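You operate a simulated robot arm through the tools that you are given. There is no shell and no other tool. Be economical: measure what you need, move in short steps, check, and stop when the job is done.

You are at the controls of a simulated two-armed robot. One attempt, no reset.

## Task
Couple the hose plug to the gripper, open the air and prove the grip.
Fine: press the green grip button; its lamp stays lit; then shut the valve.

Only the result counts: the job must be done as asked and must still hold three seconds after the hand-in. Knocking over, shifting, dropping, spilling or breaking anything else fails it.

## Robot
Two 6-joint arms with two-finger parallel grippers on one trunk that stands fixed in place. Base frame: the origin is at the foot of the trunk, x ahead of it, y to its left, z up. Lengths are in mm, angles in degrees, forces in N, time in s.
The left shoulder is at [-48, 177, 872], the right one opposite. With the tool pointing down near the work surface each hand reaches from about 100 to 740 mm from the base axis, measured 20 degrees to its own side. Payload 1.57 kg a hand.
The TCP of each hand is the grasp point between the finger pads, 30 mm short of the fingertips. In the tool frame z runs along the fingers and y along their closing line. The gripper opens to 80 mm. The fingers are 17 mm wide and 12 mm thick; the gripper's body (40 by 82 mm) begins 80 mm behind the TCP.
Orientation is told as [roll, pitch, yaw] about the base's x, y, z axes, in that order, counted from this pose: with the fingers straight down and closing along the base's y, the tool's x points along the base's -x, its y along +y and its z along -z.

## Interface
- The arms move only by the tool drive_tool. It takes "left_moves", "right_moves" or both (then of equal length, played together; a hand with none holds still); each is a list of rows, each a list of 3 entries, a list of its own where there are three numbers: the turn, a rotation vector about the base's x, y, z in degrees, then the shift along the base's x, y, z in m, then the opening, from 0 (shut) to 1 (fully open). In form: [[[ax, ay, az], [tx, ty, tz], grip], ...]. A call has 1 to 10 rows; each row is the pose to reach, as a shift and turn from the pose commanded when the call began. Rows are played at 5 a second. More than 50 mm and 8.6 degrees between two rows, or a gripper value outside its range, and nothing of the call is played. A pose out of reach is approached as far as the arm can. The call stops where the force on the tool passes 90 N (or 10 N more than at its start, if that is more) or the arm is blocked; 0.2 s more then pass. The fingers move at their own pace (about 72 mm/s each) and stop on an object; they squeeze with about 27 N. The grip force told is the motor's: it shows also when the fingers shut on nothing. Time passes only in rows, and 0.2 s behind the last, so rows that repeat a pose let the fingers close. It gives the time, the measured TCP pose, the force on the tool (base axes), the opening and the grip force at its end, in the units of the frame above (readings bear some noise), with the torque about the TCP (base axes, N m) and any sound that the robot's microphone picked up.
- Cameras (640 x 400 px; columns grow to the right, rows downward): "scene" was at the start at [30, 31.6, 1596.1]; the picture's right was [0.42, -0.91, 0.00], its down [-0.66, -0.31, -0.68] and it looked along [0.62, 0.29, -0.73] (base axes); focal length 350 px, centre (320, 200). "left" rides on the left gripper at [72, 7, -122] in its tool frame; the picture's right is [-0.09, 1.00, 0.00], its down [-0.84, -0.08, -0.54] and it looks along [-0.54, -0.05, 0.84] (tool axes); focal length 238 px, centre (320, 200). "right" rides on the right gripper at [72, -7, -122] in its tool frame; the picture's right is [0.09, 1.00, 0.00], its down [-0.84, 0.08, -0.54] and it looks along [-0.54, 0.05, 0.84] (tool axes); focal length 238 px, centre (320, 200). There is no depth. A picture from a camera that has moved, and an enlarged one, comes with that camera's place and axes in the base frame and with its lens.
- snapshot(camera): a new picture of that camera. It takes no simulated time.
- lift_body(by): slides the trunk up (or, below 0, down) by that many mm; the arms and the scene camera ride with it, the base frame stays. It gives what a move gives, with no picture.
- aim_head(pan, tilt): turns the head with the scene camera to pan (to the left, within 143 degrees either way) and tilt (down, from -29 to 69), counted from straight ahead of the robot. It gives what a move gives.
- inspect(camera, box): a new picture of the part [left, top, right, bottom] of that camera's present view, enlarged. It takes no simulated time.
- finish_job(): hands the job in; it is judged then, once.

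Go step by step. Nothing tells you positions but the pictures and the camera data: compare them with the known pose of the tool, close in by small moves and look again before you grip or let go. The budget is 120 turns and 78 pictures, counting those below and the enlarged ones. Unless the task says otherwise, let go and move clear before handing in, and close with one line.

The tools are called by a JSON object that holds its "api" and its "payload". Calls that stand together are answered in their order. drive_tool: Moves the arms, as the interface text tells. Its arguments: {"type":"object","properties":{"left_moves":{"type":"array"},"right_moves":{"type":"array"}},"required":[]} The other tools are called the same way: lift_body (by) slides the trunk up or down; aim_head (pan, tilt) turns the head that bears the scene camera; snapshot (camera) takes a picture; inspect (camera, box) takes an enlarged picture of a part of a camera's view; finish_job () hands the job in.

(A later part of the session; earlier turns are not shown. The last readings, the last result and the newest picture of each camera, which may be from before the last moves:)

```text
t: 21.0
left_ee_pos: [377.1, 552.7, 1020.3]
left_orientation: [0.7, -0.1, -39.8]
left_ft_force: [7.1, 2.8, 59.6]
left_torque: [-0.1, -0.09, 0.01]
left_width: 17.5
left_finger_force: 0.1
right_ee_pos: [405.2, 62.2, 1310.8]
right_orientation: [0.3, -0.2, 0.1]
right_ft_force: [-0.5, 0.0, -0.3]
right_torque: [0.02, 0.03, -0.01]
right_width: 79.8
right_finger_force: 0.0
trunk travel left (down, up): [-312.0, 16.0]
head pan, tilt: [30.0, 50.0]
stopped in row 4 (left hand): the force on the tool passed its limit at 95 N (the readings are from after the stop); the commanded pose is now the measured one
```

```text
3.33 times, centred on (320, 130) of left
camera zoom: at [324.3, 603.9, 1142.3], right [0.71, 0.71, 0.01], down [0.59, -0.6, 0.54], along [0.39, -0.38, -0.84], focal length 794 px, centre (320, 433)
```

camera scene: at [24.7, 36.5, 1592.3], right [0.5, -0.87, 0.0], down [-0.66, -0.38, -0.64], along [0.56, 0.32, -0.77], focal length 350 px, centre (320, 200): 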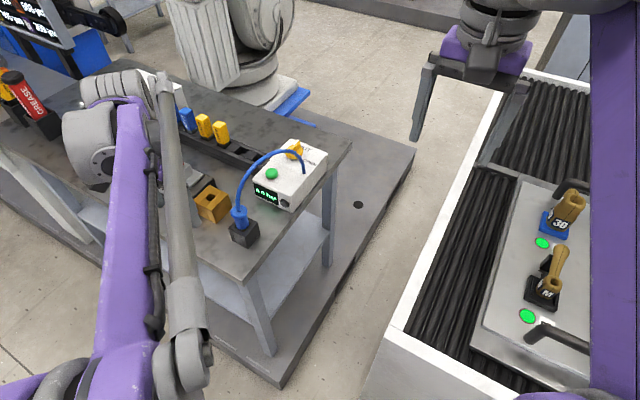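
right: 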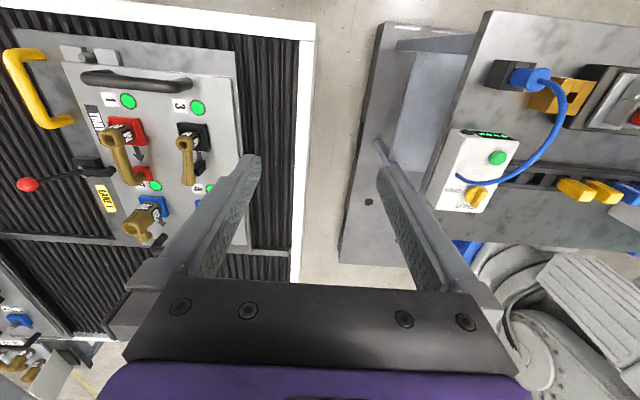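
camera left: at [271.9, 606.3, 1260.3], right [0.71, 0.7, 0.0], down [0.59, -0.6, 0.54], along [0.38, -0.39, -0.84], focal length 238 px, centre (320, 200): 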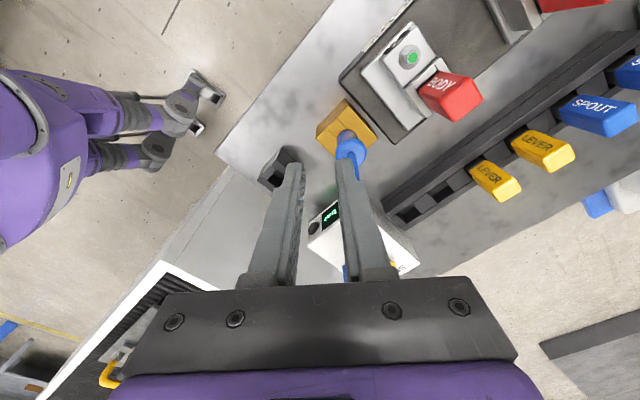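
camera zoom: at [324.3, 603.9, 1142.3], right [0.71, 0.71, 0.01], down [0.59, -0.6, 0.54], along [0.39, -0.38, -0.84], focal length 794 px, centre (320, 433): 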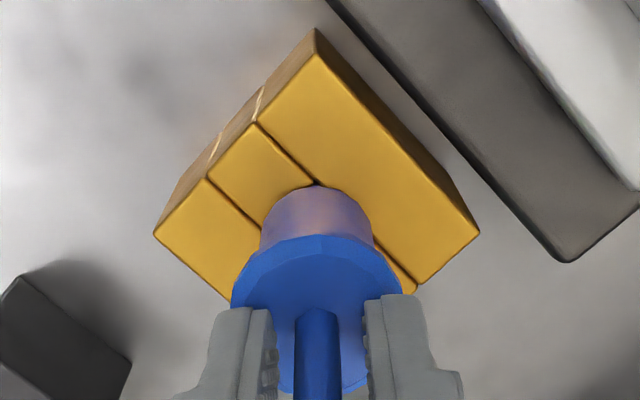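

{"api": "inspect", "payload": {"camera": "scene", "box": [194, 180, 218, 204]}}

```text
16.00 times, centred on (206, 192) of scene
camera zoom: at [21.8, 31.9, 1592.6], right [0.5, -0.87, 0.0], down [-0.66, -0.38, -0.65], along [0.56, 0.32, -0.76], focal length 5604 px, centre (2144, 328)
```

zoom: 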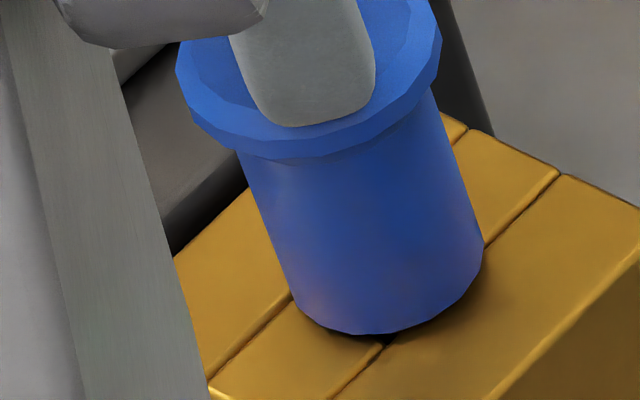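

The 16× view shows the shoulder down on the block within a millimetre or two, so it looks seated. I'll back off upward and turn to the valve; the gauge will show whether the coupling is good.

{"api": "drive_tool", "payload": {"left_moves": [[[0, 0, 0], [0, 0, 0.03], 0.29], [[0, 0, 0], [0, 0, 0.07], 0.29], [[0, 0, 0], [0, 0, 0.11], 0.29], [[0, 0, 8], [0, 0, 0.14], 0.2], [[0, 0, 16], [0, -0.02, 0.15], 0], [[0, 0, 24], [0, -0.04, 0.15], 0], [[0, 0, 32], [0, -0.06, 0.15], 0], [[0, 0, 40], [0, -0.08, 0.15], 0], [[0, 0, 40], [0, -0.12, 0.15], 0]]}}

{"api": "snapshot", "payload": {"camera": "left"}}

{"api": "inspect", "payload": {"camera": "scene", "box": [180, 120, 340, 240]}}

```text
t: 23.0
left_ee_pos: [376.8, 435.1, 1164.8]
left_orientation: [0.5, -0.1, 0.2]
left_ft_force: [-0.5, -0.4, -0.5]
left_torque: [0.01, 0.0, 0.01]
left_width: 0.0
left_finger_force: 21.2
right_ee_pos: [406.9, 65.1, 1309.8]
right_orientation: [0.2, 0.0, 0.0]
right_ft_force: [0.3, -0.3, 0.1]
right_torque: [0.02, -0.02, 0.0]
right_width: 79.9
right_finger_force: 0.1
trunk travel left (down, up): [-312.0, 16.0]
head pan, tilt: [30.0, 50.0]
```

```text
35 pictures are left
camera left: at [304.3, 440.4, 1288.2], right [0.09, 1.0, 0.01], down [0.84, -0.08, 0.54], along [0.54, -0.04, -0.84], focal length 238 px, centre (320, 200)
```

left: 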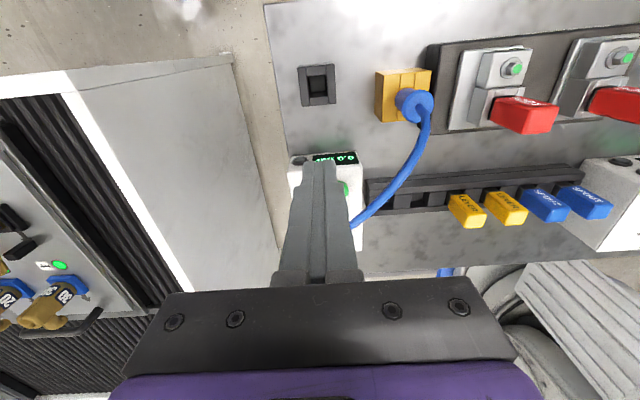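

```text
3.33 times, centred on (260, 180) of scene
camera zoom: at [24.1, 34.6, 1592.3], right [0.5, -0.87, 0.0], down [-0.66, -0.38, -0.64], along [0.56, 0.32, -0.77], focal length 1167 px, centre (520, 267)
```

zoom: 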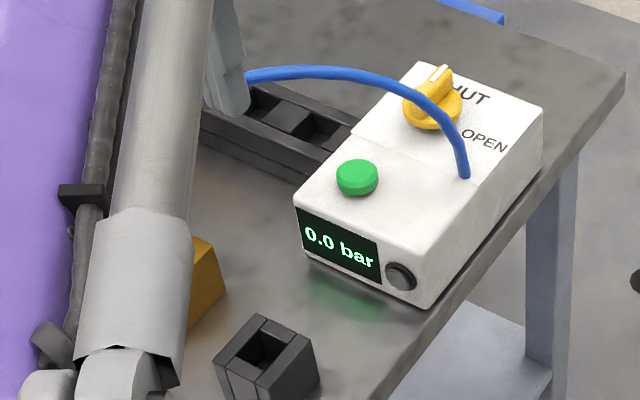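

Valve knob ≈[595, 442, 957] with pointer at SHUT (+x); OPEN lies at −y, so a quarter turn clockwise seen from above. Button ≈[506, 453, 950]. I'll move the left hand nearer for a good look.

{"api": "drive_tool", "payload": {"left_moves": [[[0, 0, 0], [0.04, 0.002, 0], 0.6], [[0, 0, 0], [0.08, 0.004, 0], 0.6], [[0, 0, 0], [0.12, 0.006, 0], 0.6], [[0, 0, 0], [0.16, 0.007, 0], 0.6], [[0, 0, 0], [0.175, 0.007, -0.03], 0.6]]}}

{"api": "inspect", "payload": {"camera": "left", "box": [240, 90, 420, 260]}}

{"api": "inspect", "payload": {"camera": "scene", "box": [170, 110, 330, 230]}}

```text
t: 24.2
left_ee_pos: [553.9, 443.1, 1133.1]
left_orientation: [0.4, 0.2, 0.2]
left_ft_force: [-0.1, -0.5, 0.6]
left_torque: [0.01, 0.02, -0.04]
left_width: 48.2
left_finger_force: 0.1
right_ee_pos: [406.7, 67.5, 1309.5]
right_orientation: [0.1, -0.1, 0.0]
right_ft_force: [-0.6, 0.3, 0.3]
right_torque: [-0.01, 0.02, 0.04]
right_width: 80.0
right_finger_force: 0.1
trunk travel left (down, up): [-312.0, 16.0]
head pan, tilt: [30.0, 50.0]
```

```text
2.35 times, centred on (330, 175) of left
camera zoom: at [480.9, 449.5, 1256.5], right [0.09, 1.0, 0.01], down [0.84, -0.08, 0.54], along [0.54, -0.04, -0.84], focal length 561 px, centre (296, 259)
```

zoom: 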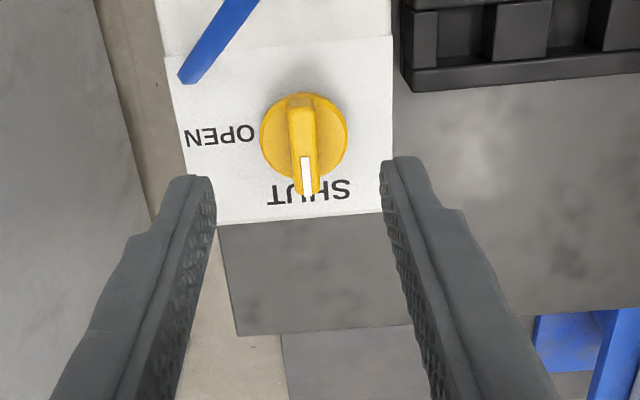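

```text
3.33 times, centred on (250, 170) of scene
camera zoom: at [24.4, 36.6, 1592.2], right [0.5, -0.87, 0.0], down [-0.66, -0.38, -0.64], along [0.56, 0.32, -0.77], focal length 1167 px, centre (553, 300)
```

zoom: 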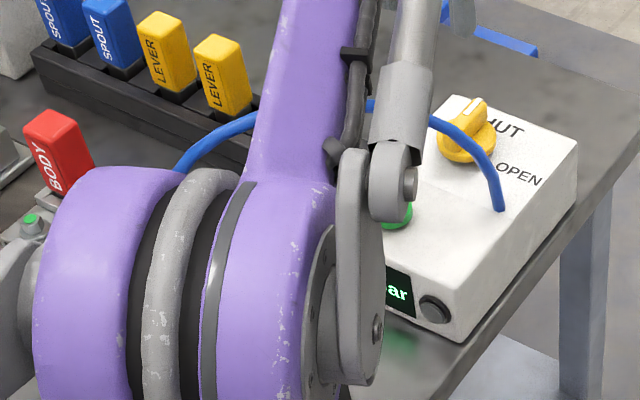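

Clear view: knob centre ≈[596, 446, 955], bar along x. Bring the open fingers over the bar, still high.

{"api": "drive_tool", "payload": {"left_moves": [[[0, 0, 0], [0.02, 0.002, -0.03], 0.6], [[0, 0, 0], [0.042, 0.003, -0.06], 0.55], [[0, 0, 0], [0.042, 0.003, -0.09], 0.5], [[0, 0, 0], [0.042, 0.003, -0.12], 0.5]]}}

{"api": "inspect", "payload": {"camera": "left", "box": [240, 60, 420, 240]}}

{"api": "inspect", "payload": {"camera": "scene", "box": [230, 100, 330, 180]}}

```text
t: 25.2
left_ee_pos: [595.7, 447.4, 1013.2]
left_orientation: [0.3, 0.0, 0.0]
left_ft_force: [0.1, 0.0, -0.2]
left_torque: [-0.01, 0.03, 0.01]
left_width: 40.1
left_finger_force: 0.0
right_ee_pos: [409.0, 68.4, 1309.7]
right_orientation: [0.0, 0.0, 0.0]
right_ft_force: [0.1, -0.7, 0.1]
right_torque: [-0.05, 0.03, -0.02]
right_width: 80.5
right_finger_force: 0.0
trunk travel left (down, up): [-312.0, 16.0]
head pan, tilt: [30.0, 50.0]
```

```text
2.22 times, centred on (330, 150) of left
camera zoom: at [523.2, 453.6, 1136.3], right [0.09, 1.0, 0.01], down [0.84, -0.08, 0.54], along [0.54, -0.04, -0.84], focal length 530 px, centre (298, 311)
```

zoom: 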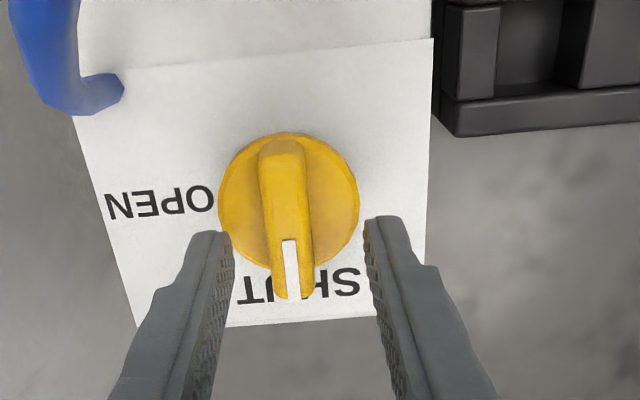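

```text
5.00 times, centred on (280, 140) of scene
camera zoom: at [25.4, 36.9, 1592.2], right [0.5, -0.87, 0.0], down [-0.66, -0.38, -0.64], along [0.56, 0.32, -0.77], focal length 1751 px, centre (520, 500)
```

zoom: 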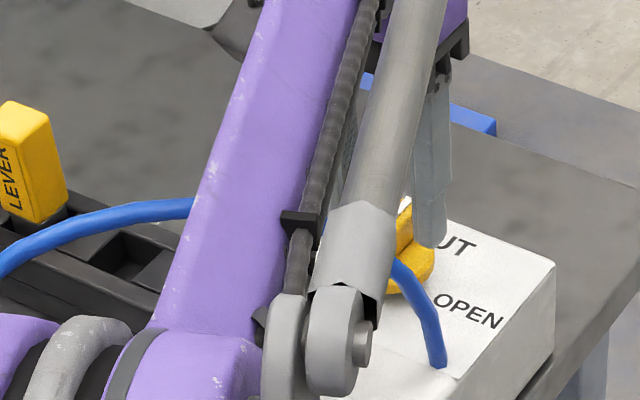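

{"api": "drive_tool", "payload": {"left_moves": [[[0, 0, 0], [0, -0.002, -0.006], 0.5], [[0, 0, 0], [0, -0.002, -0.012], 0.5], [[0, 0, 0], [0, -0.002, -0.018], 0.5], [[0, 0, 0], [0, -0.002, -0.024], 0.5]]}}

{"api": "inspect", "payload": {"camera": "left", "box": [240, 60, 420, 240]}}

{"api": "inspect", "payload": {"camera": "scene", "box": [290, 110, 340, 160]}}

```text
t: 26.4
left_ee_pos: [593.7, 441.9, 1001.2]
left_orientation: [0.5, -0.9, 0.1]
left_ft_force: [19.8, 5.2, 67.5]
left_torque: [-1.16, -0.1, -0.07]
left_width: 35.3
left_finger_force: 0.2
right_ee_pos: [404.0, 64.6, 1311.5]
right_orientation: [0.1, -0.3, 0.1]
right_ft_force: [-1.1, 0.6, 0.1]
right_torque: [-0.02, -0.03, 0.01]
right_width: 79.9
right_finger_force: 0.0
trunk travel left (down, up): [-312.0, 16.0]
head pan, tilt: [30.0, 50.0]
stopped in row 4 (left hand): the force on the tool passed its limit at 94 N (the readings are from after the stop); the commanded pose is now the measured one
```

```text
2.22 times, centred on (330, 150) of left
camera zoom: at [519.8, 448.1, 1122.2], right [0.09, 1.0, 0.01], down [0.83, -0.08, 0.55], along [0.55, -0.04, -0.83], focal length 530 px, centre (298, 311)
```

zoom: 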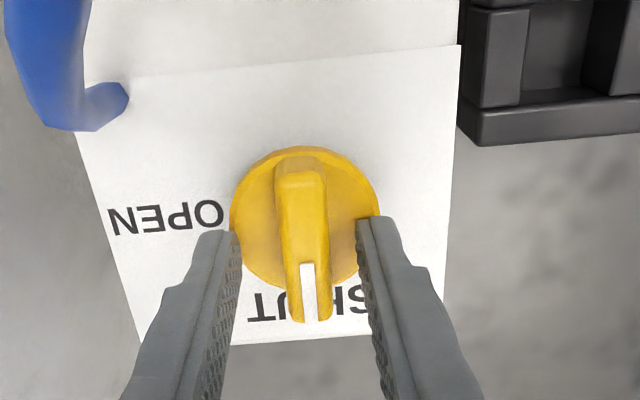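

```text
8.00 times, centred on (315, 135) of scene
camera zoom: at [20.2, 33.9, 1592.6], right [0.5, -0.87, 0.0], down [-0.66, -0.38, -0.65], along [0.56, 0.32, -0.76], focal length 2802 px, centre (360, 720)
```

zoom: 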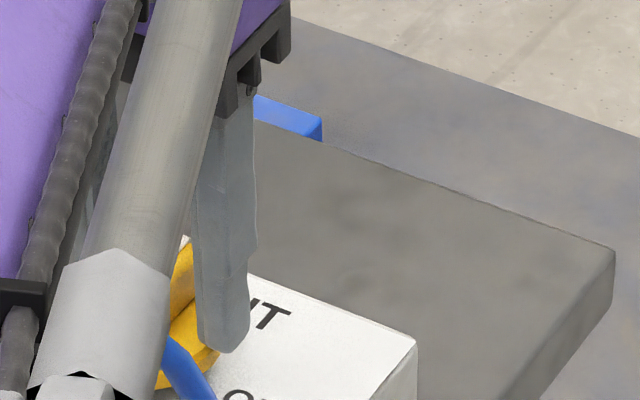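

Fingertips touched the knob's disc at tip z≈969, so the disc top is there and the centre is ≈[588, 445]. Raise 4 mm, recentre, and close on the bar.

{"api": "drive_tool", "payload": {"left_moves": [[[0, 0, 0], [0, 0, 0.004], 0.5], [[0, 0, 0], [-0.005, 0.003, 0.004], 0.5], [[0, 0, 0], [-0.005, 0.003, 0.004], 0.25], [[0, 0, 0], [-0.005, 0.003, 0.004], 0.08], [[0, 0, 0], [-0.005, 0.003, 0.004], 0.08]]}}

{"api": "inspect", "payload": {"camera": "left", "box": [240, 60, 420, 240]}}

```text
t: 27.6
left_ee_pos: [587.8, 442.2, 1001.4]
left_orientation: [0.4, -0.1, 0.1]
left_ft_force: [0.2, -18.7, 34.4]
left_torque: [-1.11, 0.17, -0.04]
left_width: 23.1
left_finger_force: 9.3
right_ee_pos: [405.0, 61.8, 1310.2]
right_orientation: [0.3, -0.1, 0.1]
right_ft_force: [0.2, -0.7, 0.4]
right_torque: [0.02, -0.02, -0.03]
right_width: 80.1
right_finger_force: 0.0
trunk travel left (down, up): [-312.0, 16.0]
head pan, tilt: [30.0, 50.0]
```

```text
2.22 times, centred on (330, 150) of left
camera zoom: at [515.2, 448.4, 1122.9], right [0.09, 1.0, 0.01], down [0.83, -0.08, 0.55], along [0.54, -0.04, -0.84], focal length 530 px, centre (298, 311)
```

zoom: 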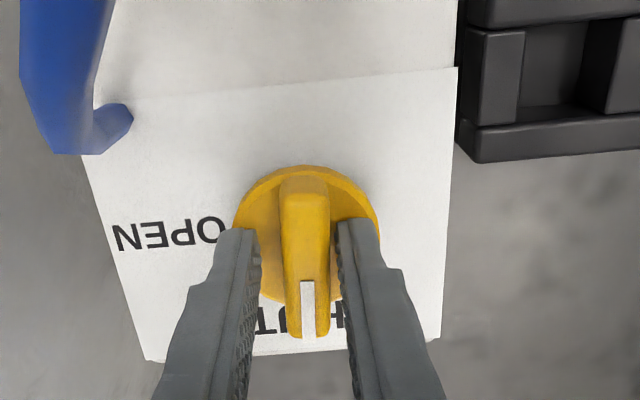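

The +y finger is still rubbing the disc. Open a little, raise 5 mm more and shift +3 mm in y, then close.

{"api": "drive_tool", "payload": {"left_moves": [[[0, 0, 0], [0, 0, 0.003], 0.4], [[0, 0, 0], [-0.001, 0.003, 0.006], 0.4], [[0, 0, 0], [-0.001, 0.003, 0.006], 0.25], [[0, 0, 0], [-0.001, 0.003, 0.006], 0.08], [[0, 0, 0], [-0.001, 0.003, 0.006], 0.05], [[0, 0, 0], [-0.001, 0.003, 0.006], 0.05]]}}

{"api": "inspect", "payload": {"camera": "left", "box": [240, 60, 420, 240]}}

```text
t: 29.0
left_ee_pos: [589.6, 447.4, 1004.9]
left_orientation: [0.5, -0.3, 0.0]
left_ft_force: [-1.7, -17.9, -5.8]
left_torque: [-0.45, 0.08, -0.04]
left_width: 19.1
left_finger_force: 8.5
right_ee_pos: [407.9, 64.8, 1309.4]
right_orientation: [0.2, 0.0, 0.0]
right_ft_force: [0.1, 0.3, 0.3]
right_torque: [0.02, 0.01, 0.01]
right_width: 80.1
right_finger_force: 0.1
trunk travel left (down, up): [-312.0, 16.0]
head pan, tilt: [30.0, 50.0]
```

```text
2.22 times, centred on (330, 150) of left
camera zoom: at [517.2, 453.6, 1126.8], right [0.09, 1.0, 0.01], down [0.83, -0.08, 0.54], along [0.54, -0.04, -0.84], focal length 530 px, centre (298, 311)
```

zoom: 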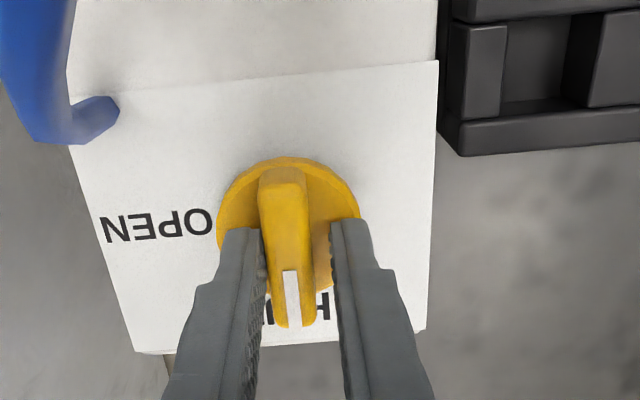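

Now the −y finger bears on the bar with ≈5 mm gap on the other side; shift −2.5 mm in y while closing.

{"api": "drive_tool", "payload": {"left_moves": [[[0, 0, 0], [0, -0.0025, 0], 0.2], [[0, 0, 0], [0, -0.0025, 0], 0.05], [[0, 0, 0], [0, -0.0025, 0], 0.05], [[0, 0, 0], [0, -0.0025, 0], 0.05]]}}

```text
t: 30.0
left_ee_pos: [589.4, 446.4, 1004.3]
left_orientation: [0.4, -0.2, 0.1]
left_ft_force: [-0.8, -13.4, -2.8]
left_torque: [-0.39, 0.16, -0.06]
left_width: 15.7
left_finger_force: 6.9
right_ee_pos: [408.0, 65.6, 1310.8]
right_orientation: [0.2, 0.0, 0.0]
right_ft_force: [-0.3, 0.8, 0.6]
right_torque: [-0.01, 0.01, 0.0]
right_width: 79.5
right_finger_force: 0.0
trunk travel left (down, up): [-312.0, 16.0]
head pan, tilt: [30.0, 50.0]
```

{"api": "drive_tool", "payload": {"left_moves": [[[0, 0, 0], [0, -0.002, 0], 0.0], [[0, 0, 0], [0, -0.003, 0], 0.0], [[0, 0, 0], [0, -0.003, 0], 0.0], [[0, 0, 0], [0, -0.003, 0], 0.0]]}}

{"api": "inspect", "payload": {"camera": "left", "box": [240, 60, 420, 240]}}

```text
t: 31.0
left_ee_pos: [589.1, 445.4, 1004.8]
left_orientation: [0.5, -0.3, 0.1]
left_ft_force: [7.4, 2.2, 9.2]
left_torque: [-0.35, 0.3, -0.13]
left_width: 13.9
left_finger_force: 30.4
right_ee_pos: [408.8, 66.5, 1309.8]
right_orientation: [0.1, 0.0, 0.0]
right_ft_force: [0.2, 0.7, -1.1]
right_torque: [0.0, -0.01, 0.02]
right_width: 79.9
right_finger_force: 0.1
trunk travel left (down, up): [-312.0, 16.0]
head pan, tilt: [30.0, 50.0]
```

```text
2.22 times, centred on (330, 150) of left
camera zoom: at [516.6, 450.6, 1126.9], right [0.09, 1.0, 0.01], down [0.83, -0.08, 0.55], along [0.54, -0.04, -0.84], focal length 530 px, centre (298, 311)
```

zoom: 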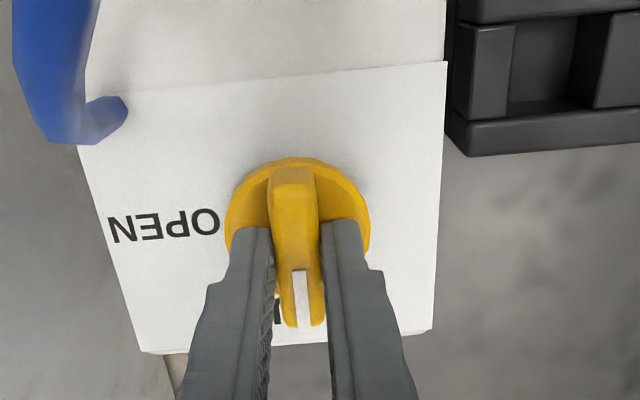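

The bar is gripped (30 N, 14 mm). Turn clockwise, first half, moving around the knob axis.

{"api": "drive_tool", "payload": {"left_moves": [[[0, 0, -8], [-0.0001, -0.0007, 0], 0.0], [[0, 0, -16], [-0.0002, -0.0014, 0], 0.0], [[0, 0, -24], [-0.0004, -0.002, 0], 0.0], [[0, 0, -32], [-0.0008, -0.0026, 0], 0.0], [[0, 0, -40], [-0.0012, -0.0032, 0], 0.0]]}}

{"api": "inspect", "payload": {"camera": "left", "box": [220, 40, 420, 240]}}

```text
t: 32.2
left_ee_pos: [589.3, 445.4, 1003.8]
left_orientation: [0.6, -0.3, -39.8]
left_ft_force: [17.9, 29.8, 19.1]
left_torque: [0.53, -0.08, 0.05]
left_width: 13.8
left_finger_force: 29.8
right_ee_pos: [408.5, 70.1, 1310.0]
right_orientation: [0.0, 0.0, 0.0]
right_ft_force: [-0.4, -0.5, 0.4]
right_torque: [0.04, 0.05, 0.01]
right_width: 79.9
right_finger_force: 0.0
trunk travel left (down, up): [-312.0, 16.0]
head pan, tilt: [30.0, 50.0]
```

```text
2.00 times, centred on (320, 140) of left
camera zoom: at [536.7, 496.4, 1125.3], right [0.71, 0.7, 0.01], down [0.59, -0.6, 0.55], along [0.39, -0.38, -0.84], focal length 477 px, centre (320, 320)
```

zoom: 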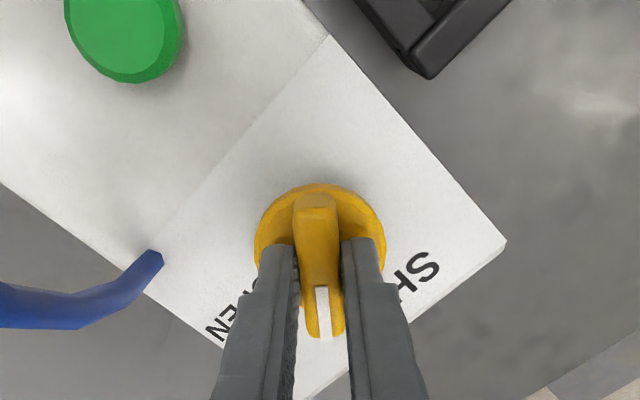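

It turns; the side force shows the axis is about at the TCP, so I undo the sideways shift while turning on to 90°.

{"api": "drive_tool", "payload": {"left_moves": [[[0, 0, -8], [0.0006, 0.0016, 0], 0.0], [[0, 0, -16], [0.0012, 0.003, 0], 0.0], [[0, 0, -24], [0.0012, 0.003, 0], 0.0], [[0, 0, -32], [0.0012, 0.003, 0], 0.0], [[0, 0, -40], [0.0012, 0.003, 0], 0.0], [[0, 0, -47], [0.0012, 0.003, 0], 0.0], [[0, 0, -51], [0.0012, 0.003, 0], 0.0]]}}

{"api": "inspect", "payload": {"camera": "left", "box": [220, 40, 420, 240]}}

{"api": "inspect", "payload": {"camera": "scene", "box": [170, 100, 340, 230]}}

```text
t: 33.8
left_ee_pos: [589.4, 445.4, 1003.8]
left_orientation: [0.3, -0.3, -91.0]
left_ft_force: [6.1, 15.9, 1.2]
left_torque: [0.6, 0.28, 0.51]
left_width: 14.0
left_finger_force: 29.8
right_ee_pos: [408.8, 69.7, 1309.7]
right_orientation: [0.1, 0.0, -0.1]
right_ft_force: [0.9, 0.1, 0.4]
right_torque: [0.01, 0.0, -0.02]
right_width: 79.9
right_finger_force: 0.0
trunk travel left (down, up): [-312.0, 16.0]
head pan, tilt: [30.0, 50.0]
```

```text
2.00 times, centred on (320, 140) of left
camera zoom: at [596.7, 518.5, 1125.0], right [0.99, -0.11, 0.01], down [-0.09, -0.83, 0.55], along [-0.05, -0.54, -0.84], focal length 477 px, centre (320, 320)
```

zoom: 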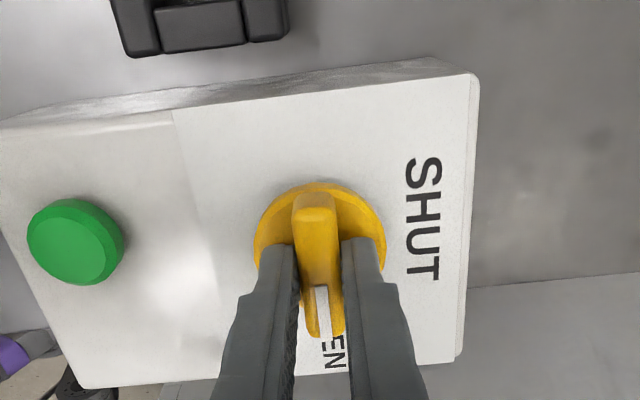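

```text
3.08 times, centred on (255, 165) of scene
camera zoom: at [25.7, 38.7, 1592.1], right [0.5, -0.87, 0.0], down [-0.66, -0.38, -0.64], along [0.56, 0.32, -0.77], focal length 1078 px, centre (520, 308)
```

zoom: 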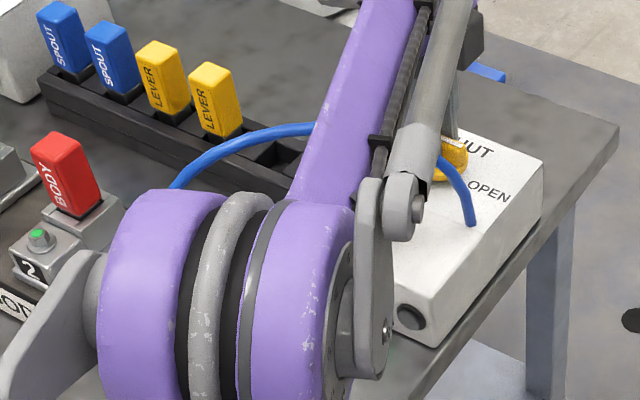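

The valve pointer is at OPEN. Check the gauge with the right-hand camera.

{"api": "inspect", "payload": {"camera": "right", "box": [420, 40, 600, 220]}}

```text
2.22 times, centred on (510, 130) of right
camera zoom: at [337.3, 62.3, 1431.0], right [-0.09, 1.0, 0.0], down [0.84, 0.08, 0.54], along [0.54, 0.05, -0.84], focal length 530 px, centre (-102, 356)
```

zoom: 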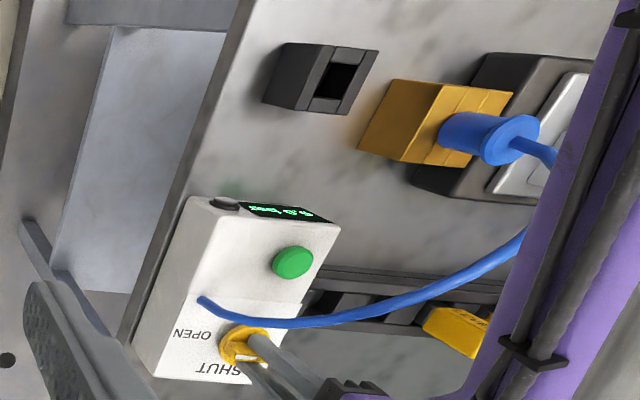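

{"api": "inspect", "payload": {"camera": "right", "box": [475, 125, 520, 150]}}

{"api": "inspect", "payload": {"camera": "right", "box": [525, 55, 575, 105]}}

```text
14.22 times, centred on (498, 138) of right
camera zoom: at [337.3, 62.3, 1431.0], right [-0.09, 1.0, 0.0], down [0.84, 0.08, 0.54], along [0.54, 0.05, -0.84], focal length 3390 px, centre (-2204, 1089)
```

zoom: 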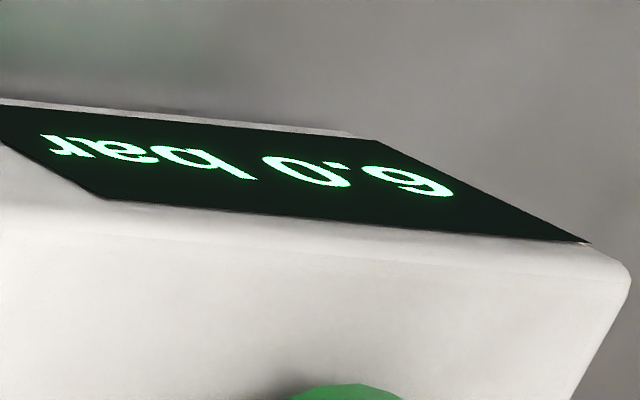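

```text
8.00 times, centred on (550, 80) of right
camera zoom: at [337.3, 62.3, 1431.0], right [-0.09, 1.0, 0.0], down [0.84, 0.08, 0.54], along [0.54, 0.05, -0.84], focal length 1907 px, centre (-1520, 1160)
```

zoom: 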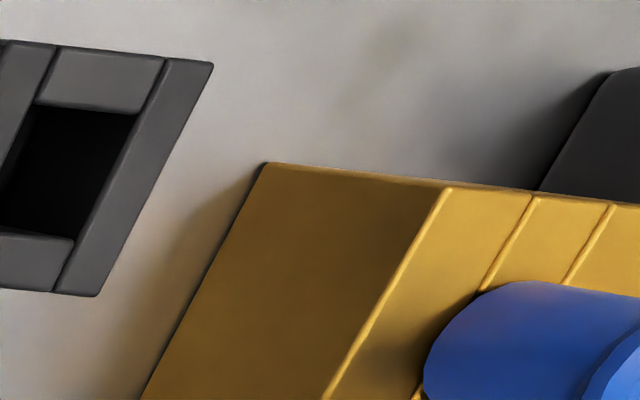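

6.0 bar and the plug stays put. The hose hangs at z≈1070 only ≈15 mm beside the button, so I'll release the knob, rise, lean the hand toward +y (40°) and press the button from under that side.

{"api": "drive_tool", "payload": {"left_moves": [[[0, 0, 0], [0, 0, 0], 0.5], [[0, 0, 0], [0, 0, 0], 0.5], [[0, 0, 0], [0, 0, 0.03], 0.5], [[0, 0, 0], [0, 0.01, 0.06], 0.4], [[0, 0, 0], [0, 0.045, 0.08], 0]]}}

{"api": "drive_tool", "payload": {"left_moves": [[[-8, 0, 0], [-0.015, 0.01, 0], 0], [[-16, 0, 0], [-0.03, 0.02, 0], 0], [[-24, 0, 0], [-0.045, 0.03, 0], 0], [[-32, 0, 0], [-0.06, 0.03, 0], 0], [[-40, 0, 0], [-0.075, 0.03, 0], 0]]}}

{"api": "snapshot", "payload": {"camera": "left"}}

{"api": "inspect", "payload": {"camera": "right", "box": [420, 40, 600, 240]}}

```text
t: 35.0
left_ee_pos: [590.3, 491.2, 1082.4]
left_orientation: [0.3, -0.3, -90.8]
left_ft_force: [-0.2, 0.0, 0.2]
left_torque: [-0.03, 0.03, -0.01]
left_width: 0.0
left_finger_force: 12.8
right_ee_pos: [408.2, 68.3, 1308.7]
right_orientation: [0.0, 0.0, 0.0]
right_ft_force: [-0.2, 0.7, 0.4]
right_torque: [-0.04, 0.0, -0.01]
right_width: 80.2
right_finger_force: 0.0
trunk travel left (down, up): [-312.0, 16.0]
head pan, tilt: [30.0, 50.0]
```

```text
t: 36.2
left_ee_pos: [505.6, 512.3, 1082.4]
left_orientation: [1.2, -40.3, -91.3]
left_ft_force: [-0.5, -0.8, -0.2]
left_torque: [0.01, -0.03, 0.01]
left_width: 0.0
left_finger_force: 21.6
left hand out of reach, approached as far as the arm can: row 1, 2, 3, 4, 5
right_ee_pos: [407.1, 66.8, 1309.5]
right_orientation: [0.1, 0.0, 0.0]
right_ft_force: [-0.9, -1.2, -0.2]
right_torque: [0.01, -0.05, 0.01]
right_width: 80.1
right_finger_force: 0.0
trunk travel left (down, up): [-312.0, 16.0]
head pan, tilt: [30.0, 50.0]
```

```text
18 pictures are left
camera left: at [513.6, 646.1, 1129.1], right [0.99, -0.08, 0.08], down [-0.1, -0.29, 0.95], along [-0.05, -0.95, -0.29], focal length 238 px, centre (320, 200)
```

left: 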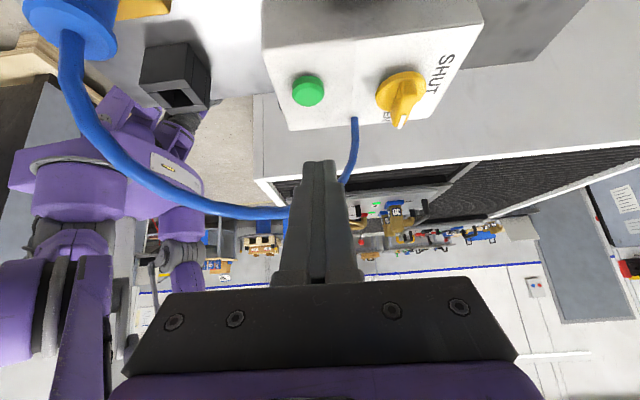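

```text
2.00 times, centred on (510, 140) of right
camera zoom: at [335.5, 59.6, 1431.8], right [-0.09, 1.0, 0.0], down [0.84, 0.08, 0.54], along [0.54, 0.05, -0.84], focal length 477 px, centre (-60, 320)
```

zoom: 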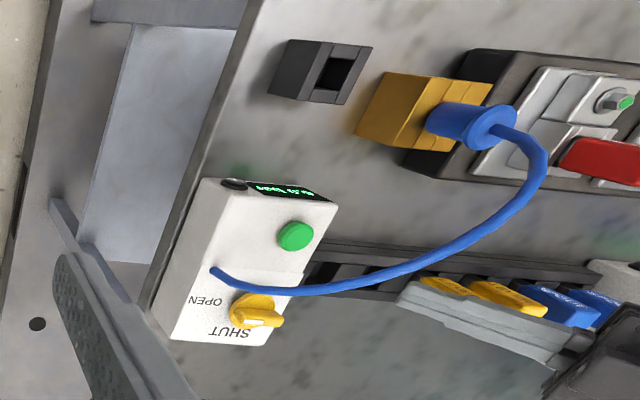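

Button ≈[501, 458, 960]; the leaning hand is clear of the hose. Move toward a point just above the button.

{"api": "drive_tool", "payload": {"left_moves": [[[0, 0, 0], [-0.004, -0.015, -0.015], 0], [[0, 0, 0], [-0.007, -0.028, -0.03], 0], [[0, 0, 0], [-0.009, -0.04, -0.045], 0]]}}

{"api": "snapshot", "payload": {"camera": "left"}}

```text
t: 37.0
left_ee_pos: [513.1, 483.6, 1046.7]
left_orientation: [1.1, -40.2, -91.2]
left_ft_force: [-0.1, 0.7, -0.2]
left_torque: [-0.02, 0.0, 0.01]
left_width: 0.0
left_finger_force: 21.6
left hand out of reach, approached as far as the arm can: row 2, 3
right_ee_pos: [408.5, 66.2, 1310.0]
right_orientation: [0.1, 0.0, 0.0]
right_ft_force: [0.3, -0.4, 0.0]
right_torque: [-0.02, -0.01, 0.03]
right_width: 79.9
right_finger_force: 0.1
trunk travel left (down, up): [-312.0, 16.0]
head pan, tilt: [30.0, 50.0]
```

```text
16 pictures are left
camera left: at [519.8, 617.7, 1094.2], right [0.99, -0.08, 0.07], down [-0.09, -0.29, 0.95], along [-0.05, -0.95, -0.29], focal length 238 px, centre (320, 200)
```

left: 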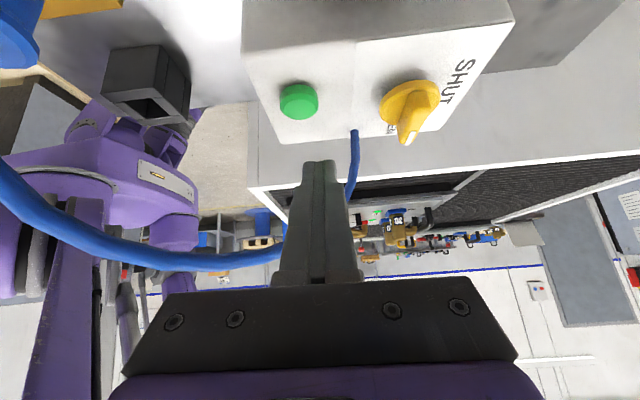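

The arm nears a joint limit at 40° lean. Reduce the lean to about 28° and approach the button again.

{"api": "drive_tool", "payload": {"left_moves": [[[6, 0, 0], [0, 0, 0], 0], [[12, 0, 0], [0, 0, 0], 0], [[12, 0, 0], [0, 0, 0], 0]]}}

```text
t: 37.8
left_ee_pos: [514.3, 485.5, 1048.4]
left_orientation: [0.9, -28.2, -91.0]
left_ft_force: [0.4, 0.9, 0.0]
left_torque: [0.0, 0.0, 0.01]
left_width: 0.3
left_finger_force: 21.4
right_ee_pos: [408.7, 67.5, 1310.0]
right_orientation: [0.1, -0.1, 0.0]
right_ft_force: [-1.0, 0.0, 0.6]
right_torque: [0.0, -0.02, 0.0]
right_width: 80.0
right_finger_force: 0.2
trunk travel left (down, up): [-312.0, 16.0]
head pan, tilt: [30.0, 50.0]
```

{"api": "drive_tool", "payload": {"left_moves": [[[0, 0, 0], [-0.006, -0.006, -0.015], 0], [[0, 0, 0], [-0.013, -0.0135, -0.03], 0], [[0, 0, 0], [-0.013, -0.0135, -0.035], 0]]}}

{"api": "snapshot", "payload": {"camera": "left"}}

{"api": "inspect", "payload": {"camera": "right", "box": [460, 100, 600, 220]}}

```text
t: 38.6
left_ee_pos: [521.8, 487.2, 1038.7]
left_orientation: [0.9, -28.3, -91.0]
left_ft_force: [0.7, -0.6, 0.6]
left_torque: [0.0, -0.02, -0.02]
left_width: 0.0
left_finger_force: 21.2
left hand out of reach, approached as far as the arm can: row 1, 2, 3
right_ee_pos: [407.4, 66.4, 1309.9]
right_orientation: [0.1, 0.0, 0.0]
right_ft_force: [-0.1, -0.2, 0.1]
right_torque: [-0.01, 0.0, -0.01]
right_width: 80.0
right_finger_force: 0.0
trunk travel left (down, up): [-312.0, 16.0]
head pan, tilt: [30.0, 50.0]
```

```text
15 pictures are left
camera left: at [528.3, 608.6, 1113.6], right [0.99, -0.09, 0.06], down [-0.09, -0.48, 0.87], along [-0.05, -0.87, -0.49], focal length 238 px, centre (320, 200)
```

left: 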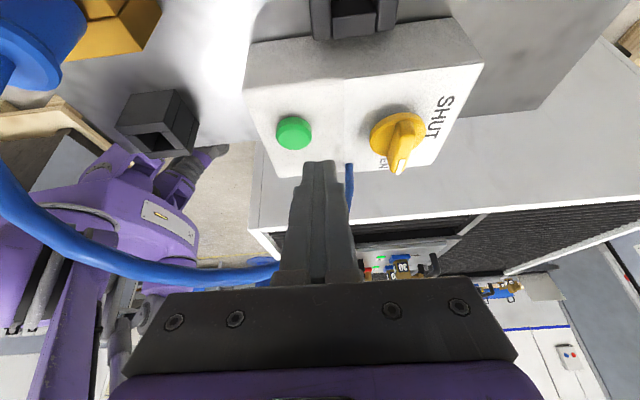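

```text
3.33 times, centred on (530, 160) of right
camera zoom: at [336.5, 60.3, 1431.4], right [-0.09, 1.0, 0.0], down [0.84, 0.08, 0.54], along [0.54, 0.05, -0.84], focal length 794 px, centre (-380, 333)
```

zoom: 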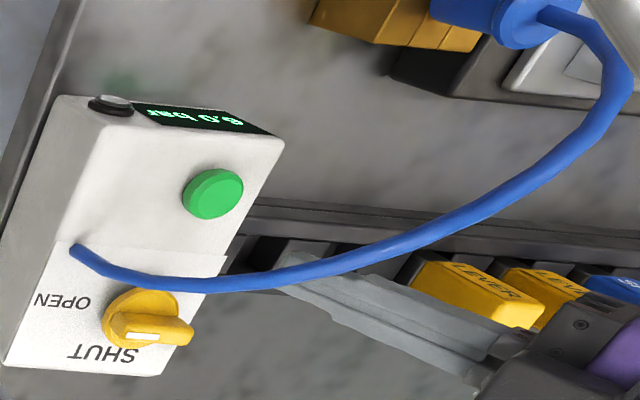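

That wrist configuration can't get there. I'll rise, return the hand to yaw 0, then lean toward +y and come in that way.

{"api": "drive_tool", "payload": {"left_moves": [[[0, 0, 0], [0, 0.02, 0.04], 0], [[7, 0, 0], [0, 0.03, 0.07], 0], [[14, 0, 0], [0, 0.03, 0.09], 0], [[21, 0, 0], [0, 0.03, 0.09], 0], [[28, 0, 0], [0, 0.03, 0.09], 0]]}}

{"api": "drive_tool", "payload": {"left_moves": [[[0, 0, 8], [0, 0, 0], 0], [[0, 0, 16], [0, 0, 0], 0], [[0, 0, 24], [0, 0, 0], 0], [[0, 0, 32], [0, 0, 0], 0], [[0, 0, 40], [0, 0, 0], 0], [[0, 0, 48], [0, 0, 0], 0], [[0, 0, 56], [0, 0, 0], 0], [[0, 0, 64], [0, 0, 0], 0], [[0, 0, 72], [0, 0, 0], 0], [[0, 0, 80], [0, 0, 0], 0]]}}

{"api": "drive_tool", "payload": {"left_moves": [[[-7, 0, 0], [0, 0, 0], 0], [[-14, 0, 0], [0, 0, 0], 0], [[-21, 0, 0], [0, 0, 0], 0], [[-28, 0, 0], [0, 0, 0], 0]]}}

```text
t: 39.8
left_ee_pos: [522.4, 516.3, 1128.9]
left_orientation: [0.4, -0.1, -90.8]
left_ft_force: [-0.1, 0.6, 0.5]
left_torque: [0.04, 0.01, 0.01]
left_width: 0.0
left_finger_force: 21.6
right_ee_pos: [407.6, 66.2, 1309.5]
right_orientation: [0.1, 0.0, 0.0]
right_ft_force: [-0.7, -0.2, 0.4]
right_torque: [0.04, 0.01, 0.01]
right_width: 79.8
right_finger_force: 0.0
trunk travel left (down, up): [-312.0, 16.0]
head pan, tilt: [30.0, 50.0]
```

```text
t: 42.0
left_ee_pos: [522.0, 515.3, 1128.5]
left_orientation: [0.3, -0.2, -10.8]
left_ft_force: [0.3, 0.6, -0.1]
left_torque: [-0.01, -0.02, 0.01]
left_width: 0.1
left_finger_force: 21.4
right_ee_pos: [408.7, 67.5, 1309.3]
right_orientation: [0.1, 0.0, 0.0]
right_ft_force: [0.0, -0.2, 0.2]
right_torque: [-0.01, -0.01, 0.01]
right_width: 80.1
right_finger_force: 0.0
trunk travel left (down, up): [-312.0, 16.0]
head pan, tilt: [30.0, 50.0]
```

```text
t: 43.0
left_ee_pos: [507.9, 506.5, 1120.3]
left_orientation: [-27.3, -5.3, -9.5]
left_ft_force: [0.6, -0.1, 0.0]
left_torque: [-0.01, 0.02, 0.02]
left_width: 0.0
left_finger_force: 21.2
left hand out of reach, approached as far as the arm can: row 3, 4
right_ee_pos: [407.5, 66.3, 1308.9]
right_orientation: [0.1, -0.1, 0.0]
right_ft_force: [0.2, -0.6, 0.6]
right_torque: [0.01, -0.01, 0.02]
right_width: 79.9
right_finger_force: 0.1
trunk travel left (down, up): [-312.0, 16.0]
head pan, tilt: [30.0, 50.0]
```

Lean toward +y is limited too. Instead I'll lean the hand beyond the button (+x, pitch +20°), which keeps palm and camera clear of the hose.

{"api": "drive_tool", "payload": {"left_moves": [[[7, 0, 0], [0, 0, 0.005], 0], [[14, 0, 0], [0, 0, 0.01], 0], [[21, 0, 0], [0, 0, 0.01], 0], [[28, 0, 0], [0, 0, 0.01], 0]]}}

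{"api": "drive_tool", "payload": {"left_moves": [[[0, 0, 7], [0, 0, 0], 0], [[0, 0, 14], [0, -0.01, 0], 0], [[0, 0, 20], [0, -0.02, 0], 0]]}}

{"api": "drive_tool", "payload": {"left_moves": [[[0, 5, 0], [0, -0.01, 0], 0], [[0, 10, 0], [0, -0.02, 0], 0], [[0, 15, 0], [0, -0.03, 0], 0], [[0, 20, 0], [0, -0.03, 0], 0]]}}

```text
t: 44.0
left_ee_pos: [508.4, 505.1, 1131.4]
left_orientation: [0.5, -0.3, -10.9]
left_ft_force: [0.7, 0.8, 0.8]
left_torque: [0.0, -0.01, 0.01]
left_width: 0.0
left_finger_force: 20.8
right_ee_pos: [407.7, 66.1, 1308.9]
right_orientation: [0.1, 0.0, 0.0]
right_ft_force: [0.1, 0.1, 0.2]
right_torque: [0.01, -0.03, -0.01]
right_width: 79.8
right_finger_force: 0.0
trunk travel left (down, up): [-312.0, 16.0]
head pan, tilt: [30.0, 50.0]
```

```text
t: 44.8
left_ee_pos: [506.6, 485.7, 1130.7]
left_orientation: [0.5, -0.3, 9.3]
left_ft_force: [0.0, 0.4, 0.1]
left_torque: [-0.01, 0.01, 0.01]
left_width: 0.0
left_finger_force: 22.2
right_ee_pos: [407.2, 68.9, 1309.1]
right_orientation: [0.1, 0.0, 0.0]
right_ft_force: [-0.5, 0.0, 0.5]
right_torque: [0.0, 0.0, 0.0]
right_width: 80.1
right_finger_force: 0.2
trunk travel left (down, up): [-312.0, 16.0]
head pan, tilt: [30.0, 50.0]
```

```text
t: 45.8
left_ee_pos: [508.3, 455.4, 1131.1]
left_orientation: [3.7, 19.6, 9.6]
left_ft_force: [0.0, 0.6, -0.6]
left_torque: [-0.01, -0.05, 0.0]
left_width: 0.2
left_finger_force: 21.5
right_ee_pos: [408.6, 67.4, 1308.7]
right_orientation: [0.1, 0.0, 0.0]
right_ft_force: [0.4, 0.3, -0.4]
right_torque: [0.01, 0.05, -0.01]
right_width: 79.9
right_finger_force: 0.0
trunk travel left (down, up): [-312.0, 16.0]
head pan, tilt: [30.0, 50.0]
```

Reached. Shift outward (+x) and then descend along the slanted finger line to just above the button.

{"api": "drive_tool", "payload": {"left_moves": [[[0, 0, 0], [0.03, 0.003, 0], 0], [[0, 0, 0], [0.057, 0.004, 0], 0], [[0, 0, 0], [0.046, 0.004, -0.03], 0], [[0, 0, 0], [0.035, 0.004, -0.06], 0], [[0, 0, 0], [0.024, 0.004, -0.09], 0], [[0, 0, 0], [0.017, 0.004, -0.11], 0]]}}

{"api": "snapshot", "payload": {"camera": "left"}}

{"api": "inspect", "payload": {"camera": "right", "box": [460, 100, 600, 220]}}

```text
t: 47.2
left_ee_pos: [523.7, 459.9, 1020.6]
left_orientation: [3.7, 19.5, 9.8]
left_ft_force: [-0.1, 0.4, -0.4]
left_torque: [-0.02, 0.01, -0.03]
left_width: 0.2
left_finger_force: 21.1
left hand out of reach, approached as far as the arm can: row 1, 2, 3
right_ee_pos: [408.6, 65.9, 1309.4]
right_orientation: [0.2, 0.0, 0.0]
right_ft_force: [0.1, 0.1, -0.5]
right_torque: [0.01, 0.01, 0.02]
right_width: 80.0
right_finger_force: 0.0
trunk travel left (down, up): [-312.0, 16.0]
head pan, tilt: [30.0, 50.0]
```

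```text
13 pictures are left
camera left: at [497.2, 454.4, 1160.9], right [-0.06, 1.0, 0.03], down [0.97, 0.05, 0.23], along [0.22, 0.04, -0.97], focal length 238 px, centre (320, 200)
```

left: 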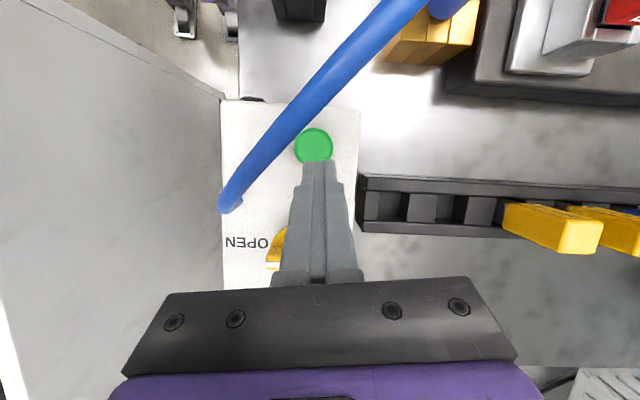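

```text
3.33 times, centred on (530, 160) of right
camera zoom: at [336.4, 60.1, 1431.4], right [-0.09, 1.0, 0.0], down [0.84, 0.08, 0.54], along [0.54, 0.05, -0.84], focal length 794 px, centre (-380, 333)
```

zoom: 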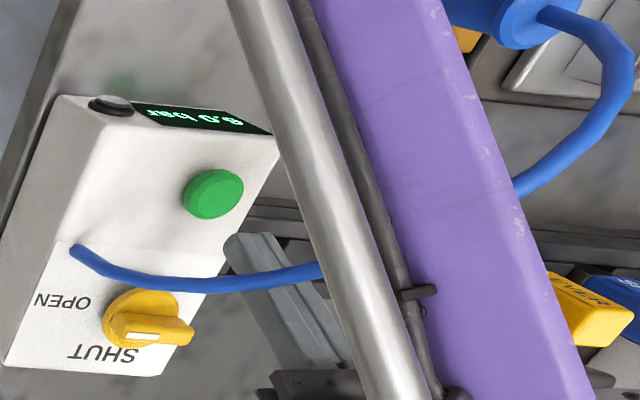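

The button centre reads ≈[497, 455]; tips are at ≈[513, 460, 992]. Slide in over the button and press with small steps.

{"api": "drive_tool", "payload": {"left_moves": [[[0, 0, 0], [-0.008, -0.002, -0.008], 0], [[0, 0, 0], [-0.015, -0.004, -0.014], 0], [[0, 0, 0], [-0.015, -0.004, -0.018], 0]]}}

{"api": "inspect", "payload": {"camera": "left", "box": [270, 100, 370, 200]}}

```text
t: 48.0
left_ee_pos: [526.4, 463.8, 1016.8]
left_orientation: [3.7, 19.6, 9.6]
left_ft_force: [-0.5, -1.0, 0.3]
left_torque: [0.0, 0.04, -0.01]
left_width: 0.0
left_finger_force: 21.5
left hand out of reach, approached as far as the arm can: row 1, 2, 3
right_ee_pos: [408.2, 67.5, 1309.3]
right_orientation: [0.1, 0.1, 0.0]
right_ft_force: [0.1, 0.8, -0.2]
right_torque: [0.04, 0.01, -0.01]
right_width: 80.0
right_finger_force: 0.0
trunk travel left (down, up): [-312.0, 16.0]
head pan, tilt: [30.0, 50.0]
```

```text
4.00 times, centred on (320, 150) of left
camera zoom: at [499.7, 457.9, 1156.4], right [-0.06, 1.0, 0.03], down [0.97, 0.05, 0.23], along [0.22, 0.04, -0.97], focal length 953 px, centre (320, 400)
```

zoom: 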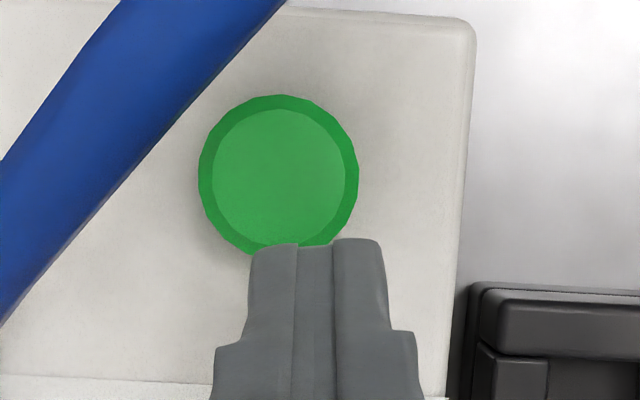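

The wrist limit stops it again. I'll rise, turn the hand to yaw ≈52° (narrow side toward the hose) and use only a 10° lean away from it.

{"api": "drive_tool", "payload": {"left_moves": [[[0, 0, 0], [0.02, 0.01, 0.04], 0], [[0, 0, 0], [0.02, 0.01, 0.08], 0], [[0, -7, 0], [0.02, 0.01, 0.11], 0], [[0, -14, 0], [0.02, 0.01, 0.12], 0], [[0, -20, 0], [0.02, 0.01, 0.12], 0]]}}

{"api": "drive_tool", "payload": {"left_moves": [[[0, 0, 8], [0, 0, 0], 0], [[0, 0, 16], [0, 0, 0], 0], [[0, 0, 24], [0, 0, 0], 0], [[0, 0, 32], [0, 0, 0], 0], [[0, 0, 42], [0, 0, 0], 0]]}}

{"api": "drive_tool", "payload": {"left_moves": [[[0, 0, 8], [0, 0, 0], 0], [[0, 0, 16], [0, 0, 0], 0], [[0, 0, 24], [0, 0, 0], 0], [[0, 0, 32], [0, 0, 0], 0], [[0, 0, 40], [0, 0, 0], 0]]}}

```text
t: 49.2
left_ee_pos: [546.8, 472.5, 1135.3]
left_orientation: [0.3, -0.3, 9.1]
left_ft_force: [-0.1, 0.7, -0.1]
left_torque: [-0.03, 0.01, 0.02]
left_width: 0.1
left_finger_force: 21.0
left hand out of reach, approached as far as the arm can: row 2, 3
right_ee_pos: [407.3, 68.8, 1310.6]
right_orientation: [0.1, 0.0, 0.1]
right_ft_force: [-0.4, 0.7, 0.2]
right_torque: [-0.02, -0.01, 0.01]
right_width: 79.9
right_finger_force: 0.0
trunk travel left (down, up): [-312.0, 16.0]
head pan, tilt: [30.0, 50.0]
```

```text
refused: row 5 steps farther than a row can; nothing moved
```

```text
t: 50.4
left_ee_pos: [547.1, 473.2, 1136.2]
left_orientation: [0.5, -0.2, 49.2]
left_ft_force: [-0.3, -0.5, 0.0]
left_torque: [0.02, -0.02, 0.01]
left_width: 0.1
left_finger_force: 21.4
right_ee_pos: [408.2, 67.5, 1310.5]
right_orientation: [0.0, 0.0, 0.0]
right_ft_force: [-0.3, -0.3, -0.2]
right_torque: [0.01, -0.03, 0.0]
right_width: 80.3
right_finger_force: 0.1
trunk travel left (down, up): [-312.0, 16.0]
head pan, tilt: [30.0, 50.0]
```

{"api": "drive_tool", "payload": {"left_moves": [[[-4, 3, 0], [-0.012, 0.005, -0.008], 0], [[-7.9, 6.1, 0], [-0.027, 0.01, -0.016], 0], [[-7.9, 6.1, 0], [-0.032, 0.005, -0.05], 0], [[-7.9, 6.1, 0], [-0.036, 0, -0.085], 0], [[-7.9, 6.1, 0], [-0.039, -0.004, -0.119], 0]]}}

{"api": "inspect", "payload": {"camera": "left", "box": [220, 50, 420, 230]}}

```text
t: 51.6
left_ee_pos: [527.1, 479.0, 1037.5]
left_orientation: [-0.1, 9.8, 49.1]
left_ft_force: [0.2, 0.7, 0.9]
left_torque: [0.0, 0.01, -0.01]
left_width: 0.1
left_finger_force: 21.6
left hand out of reach, approached as far as the arm can: row 5
right_ee_pos: [408.3, 66.3, 1309.8]
right_orientation: [0.1, 0.0, 0.0]
right_ft_force: [-0.6, -0.4, -0.3]
right_torque: [0.02, 0.0, -0.02]
right_width: 80.0
right_finger_force: 0.0
trunk travel left (down, up): [-312.0, 16.0]
head pan, tilt: [30.0, 50.0]
```

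```text
2.22 times, centred on (320, 140) of left
camera zoom: at [488.4, 446.1, 1169.7], right [-0.69, 0.72, -0.02], down [0.66, 0.64, 0.39], along [0.29, 0.26, -0.92], focal length 530 px, centre (320, 333)
```

zoom: 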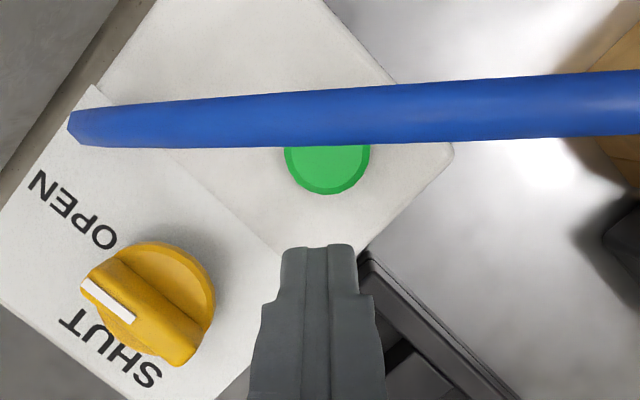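

All leans away from the hose hit the wrist limit. Better: come in from the robot's side under the hose arc with the fingers tilted 45° forward (yaw ≈49°), so palm and camera stay well away from the hose. First rise, straighten and cross back over the hose.

{"api": "drive_tool", "payload": {"left_moves": [[[0, 0, 0], [0, 0.005, 0.04], 0], [[0, 0, 0], [0, 0.005, 0.08], 0], [[4, -3, 0], [0, 0.005, 0.11], 0], [[7.9, -6.1, 0], [0, 0.005, 0.13], 0], [[7.9, -6.1, 0], [-0.02, -0.02, 0.14], 0], [[7.9, -6.1, 0], [-0.04, -0.045, 0.14], 0], [[7.9, -6.1, 0], [-0.06, -0.07, 0.14], 0], [[7.9, -6.1, 0], [-0.08, -0.092, 0.14], 0]]}}

{"api": "drive_tool", "payload": {"left_moves": [[[5.7, -4.9, 0], [-0.005, -0.005, 0], 0], [[11.3, -9.8, 0], [-0.01, -0.01, 0], 0], [[17, -14.8, 0], [-0.015, -0.015, 0], 0], [[22.7, -19.7, 0], [-0.015, -0.015, 0], 0], [[28.3, -24.6, 0], [-0.015, -0.015, 0], 0], [[34, -29.5, 0], [-0.015, -0.015, 0], 0]]}}

```text
t: 53.4
left_ee_pos: [504.8, 415.1, 1201.9]
left_orientation: [0.6, 0.0, 49.1]
left_ft_force: [0.2, 0.0, -0.1]
left_torque: [-0.02, 0.03, 0.02]
left_width: 0.0
left_finger_force: 21.6
left hand out of reach, approached as far as the arm can: row 6, 7, 8
right_ee_pos: [407.6, 65.6, 1309.9]
right_orientation: [0.1, 0.0, 0.0]
right_ft_force: [-0.3, -0.4, 0.8]
right_torque: [0.0, 0.0, 0.0]
right_width: 80.1
right_finger_force: 0.2
trunk travel left (down, up): [-312.0, 16.0]
head pan, tilt: [30.0, 50.0]
```

```text
t: 54.8
left_ee_pos: [631.4, 437.5, 1261.1]
left_orientation: [0.4, -41.8, 49.1]
left_ft_force: [-0.1, 1.0, 0.6]
left_torque: [0.0, 0.01, 0.03]
left_width: 0.1
left_finger_force: 21.2
left hand out of reach, approached as far as the arm can: row 1, 2, 3, 4, 5, 6
right_ee_pos: [409.0, 66.5, 1309.5]
right_orientation: [0.0, -0.1, 0.0]
right_ft_force: [0.8, 0.4, 0.4]
right_torque: [0.01, 0.03, 0.0]
right_width: 79.7
right_finger_force: 0.0
trunk travel left (down, up): [-312.0, 16.0]
head pan, tilt: [30.0, 50.0]
```

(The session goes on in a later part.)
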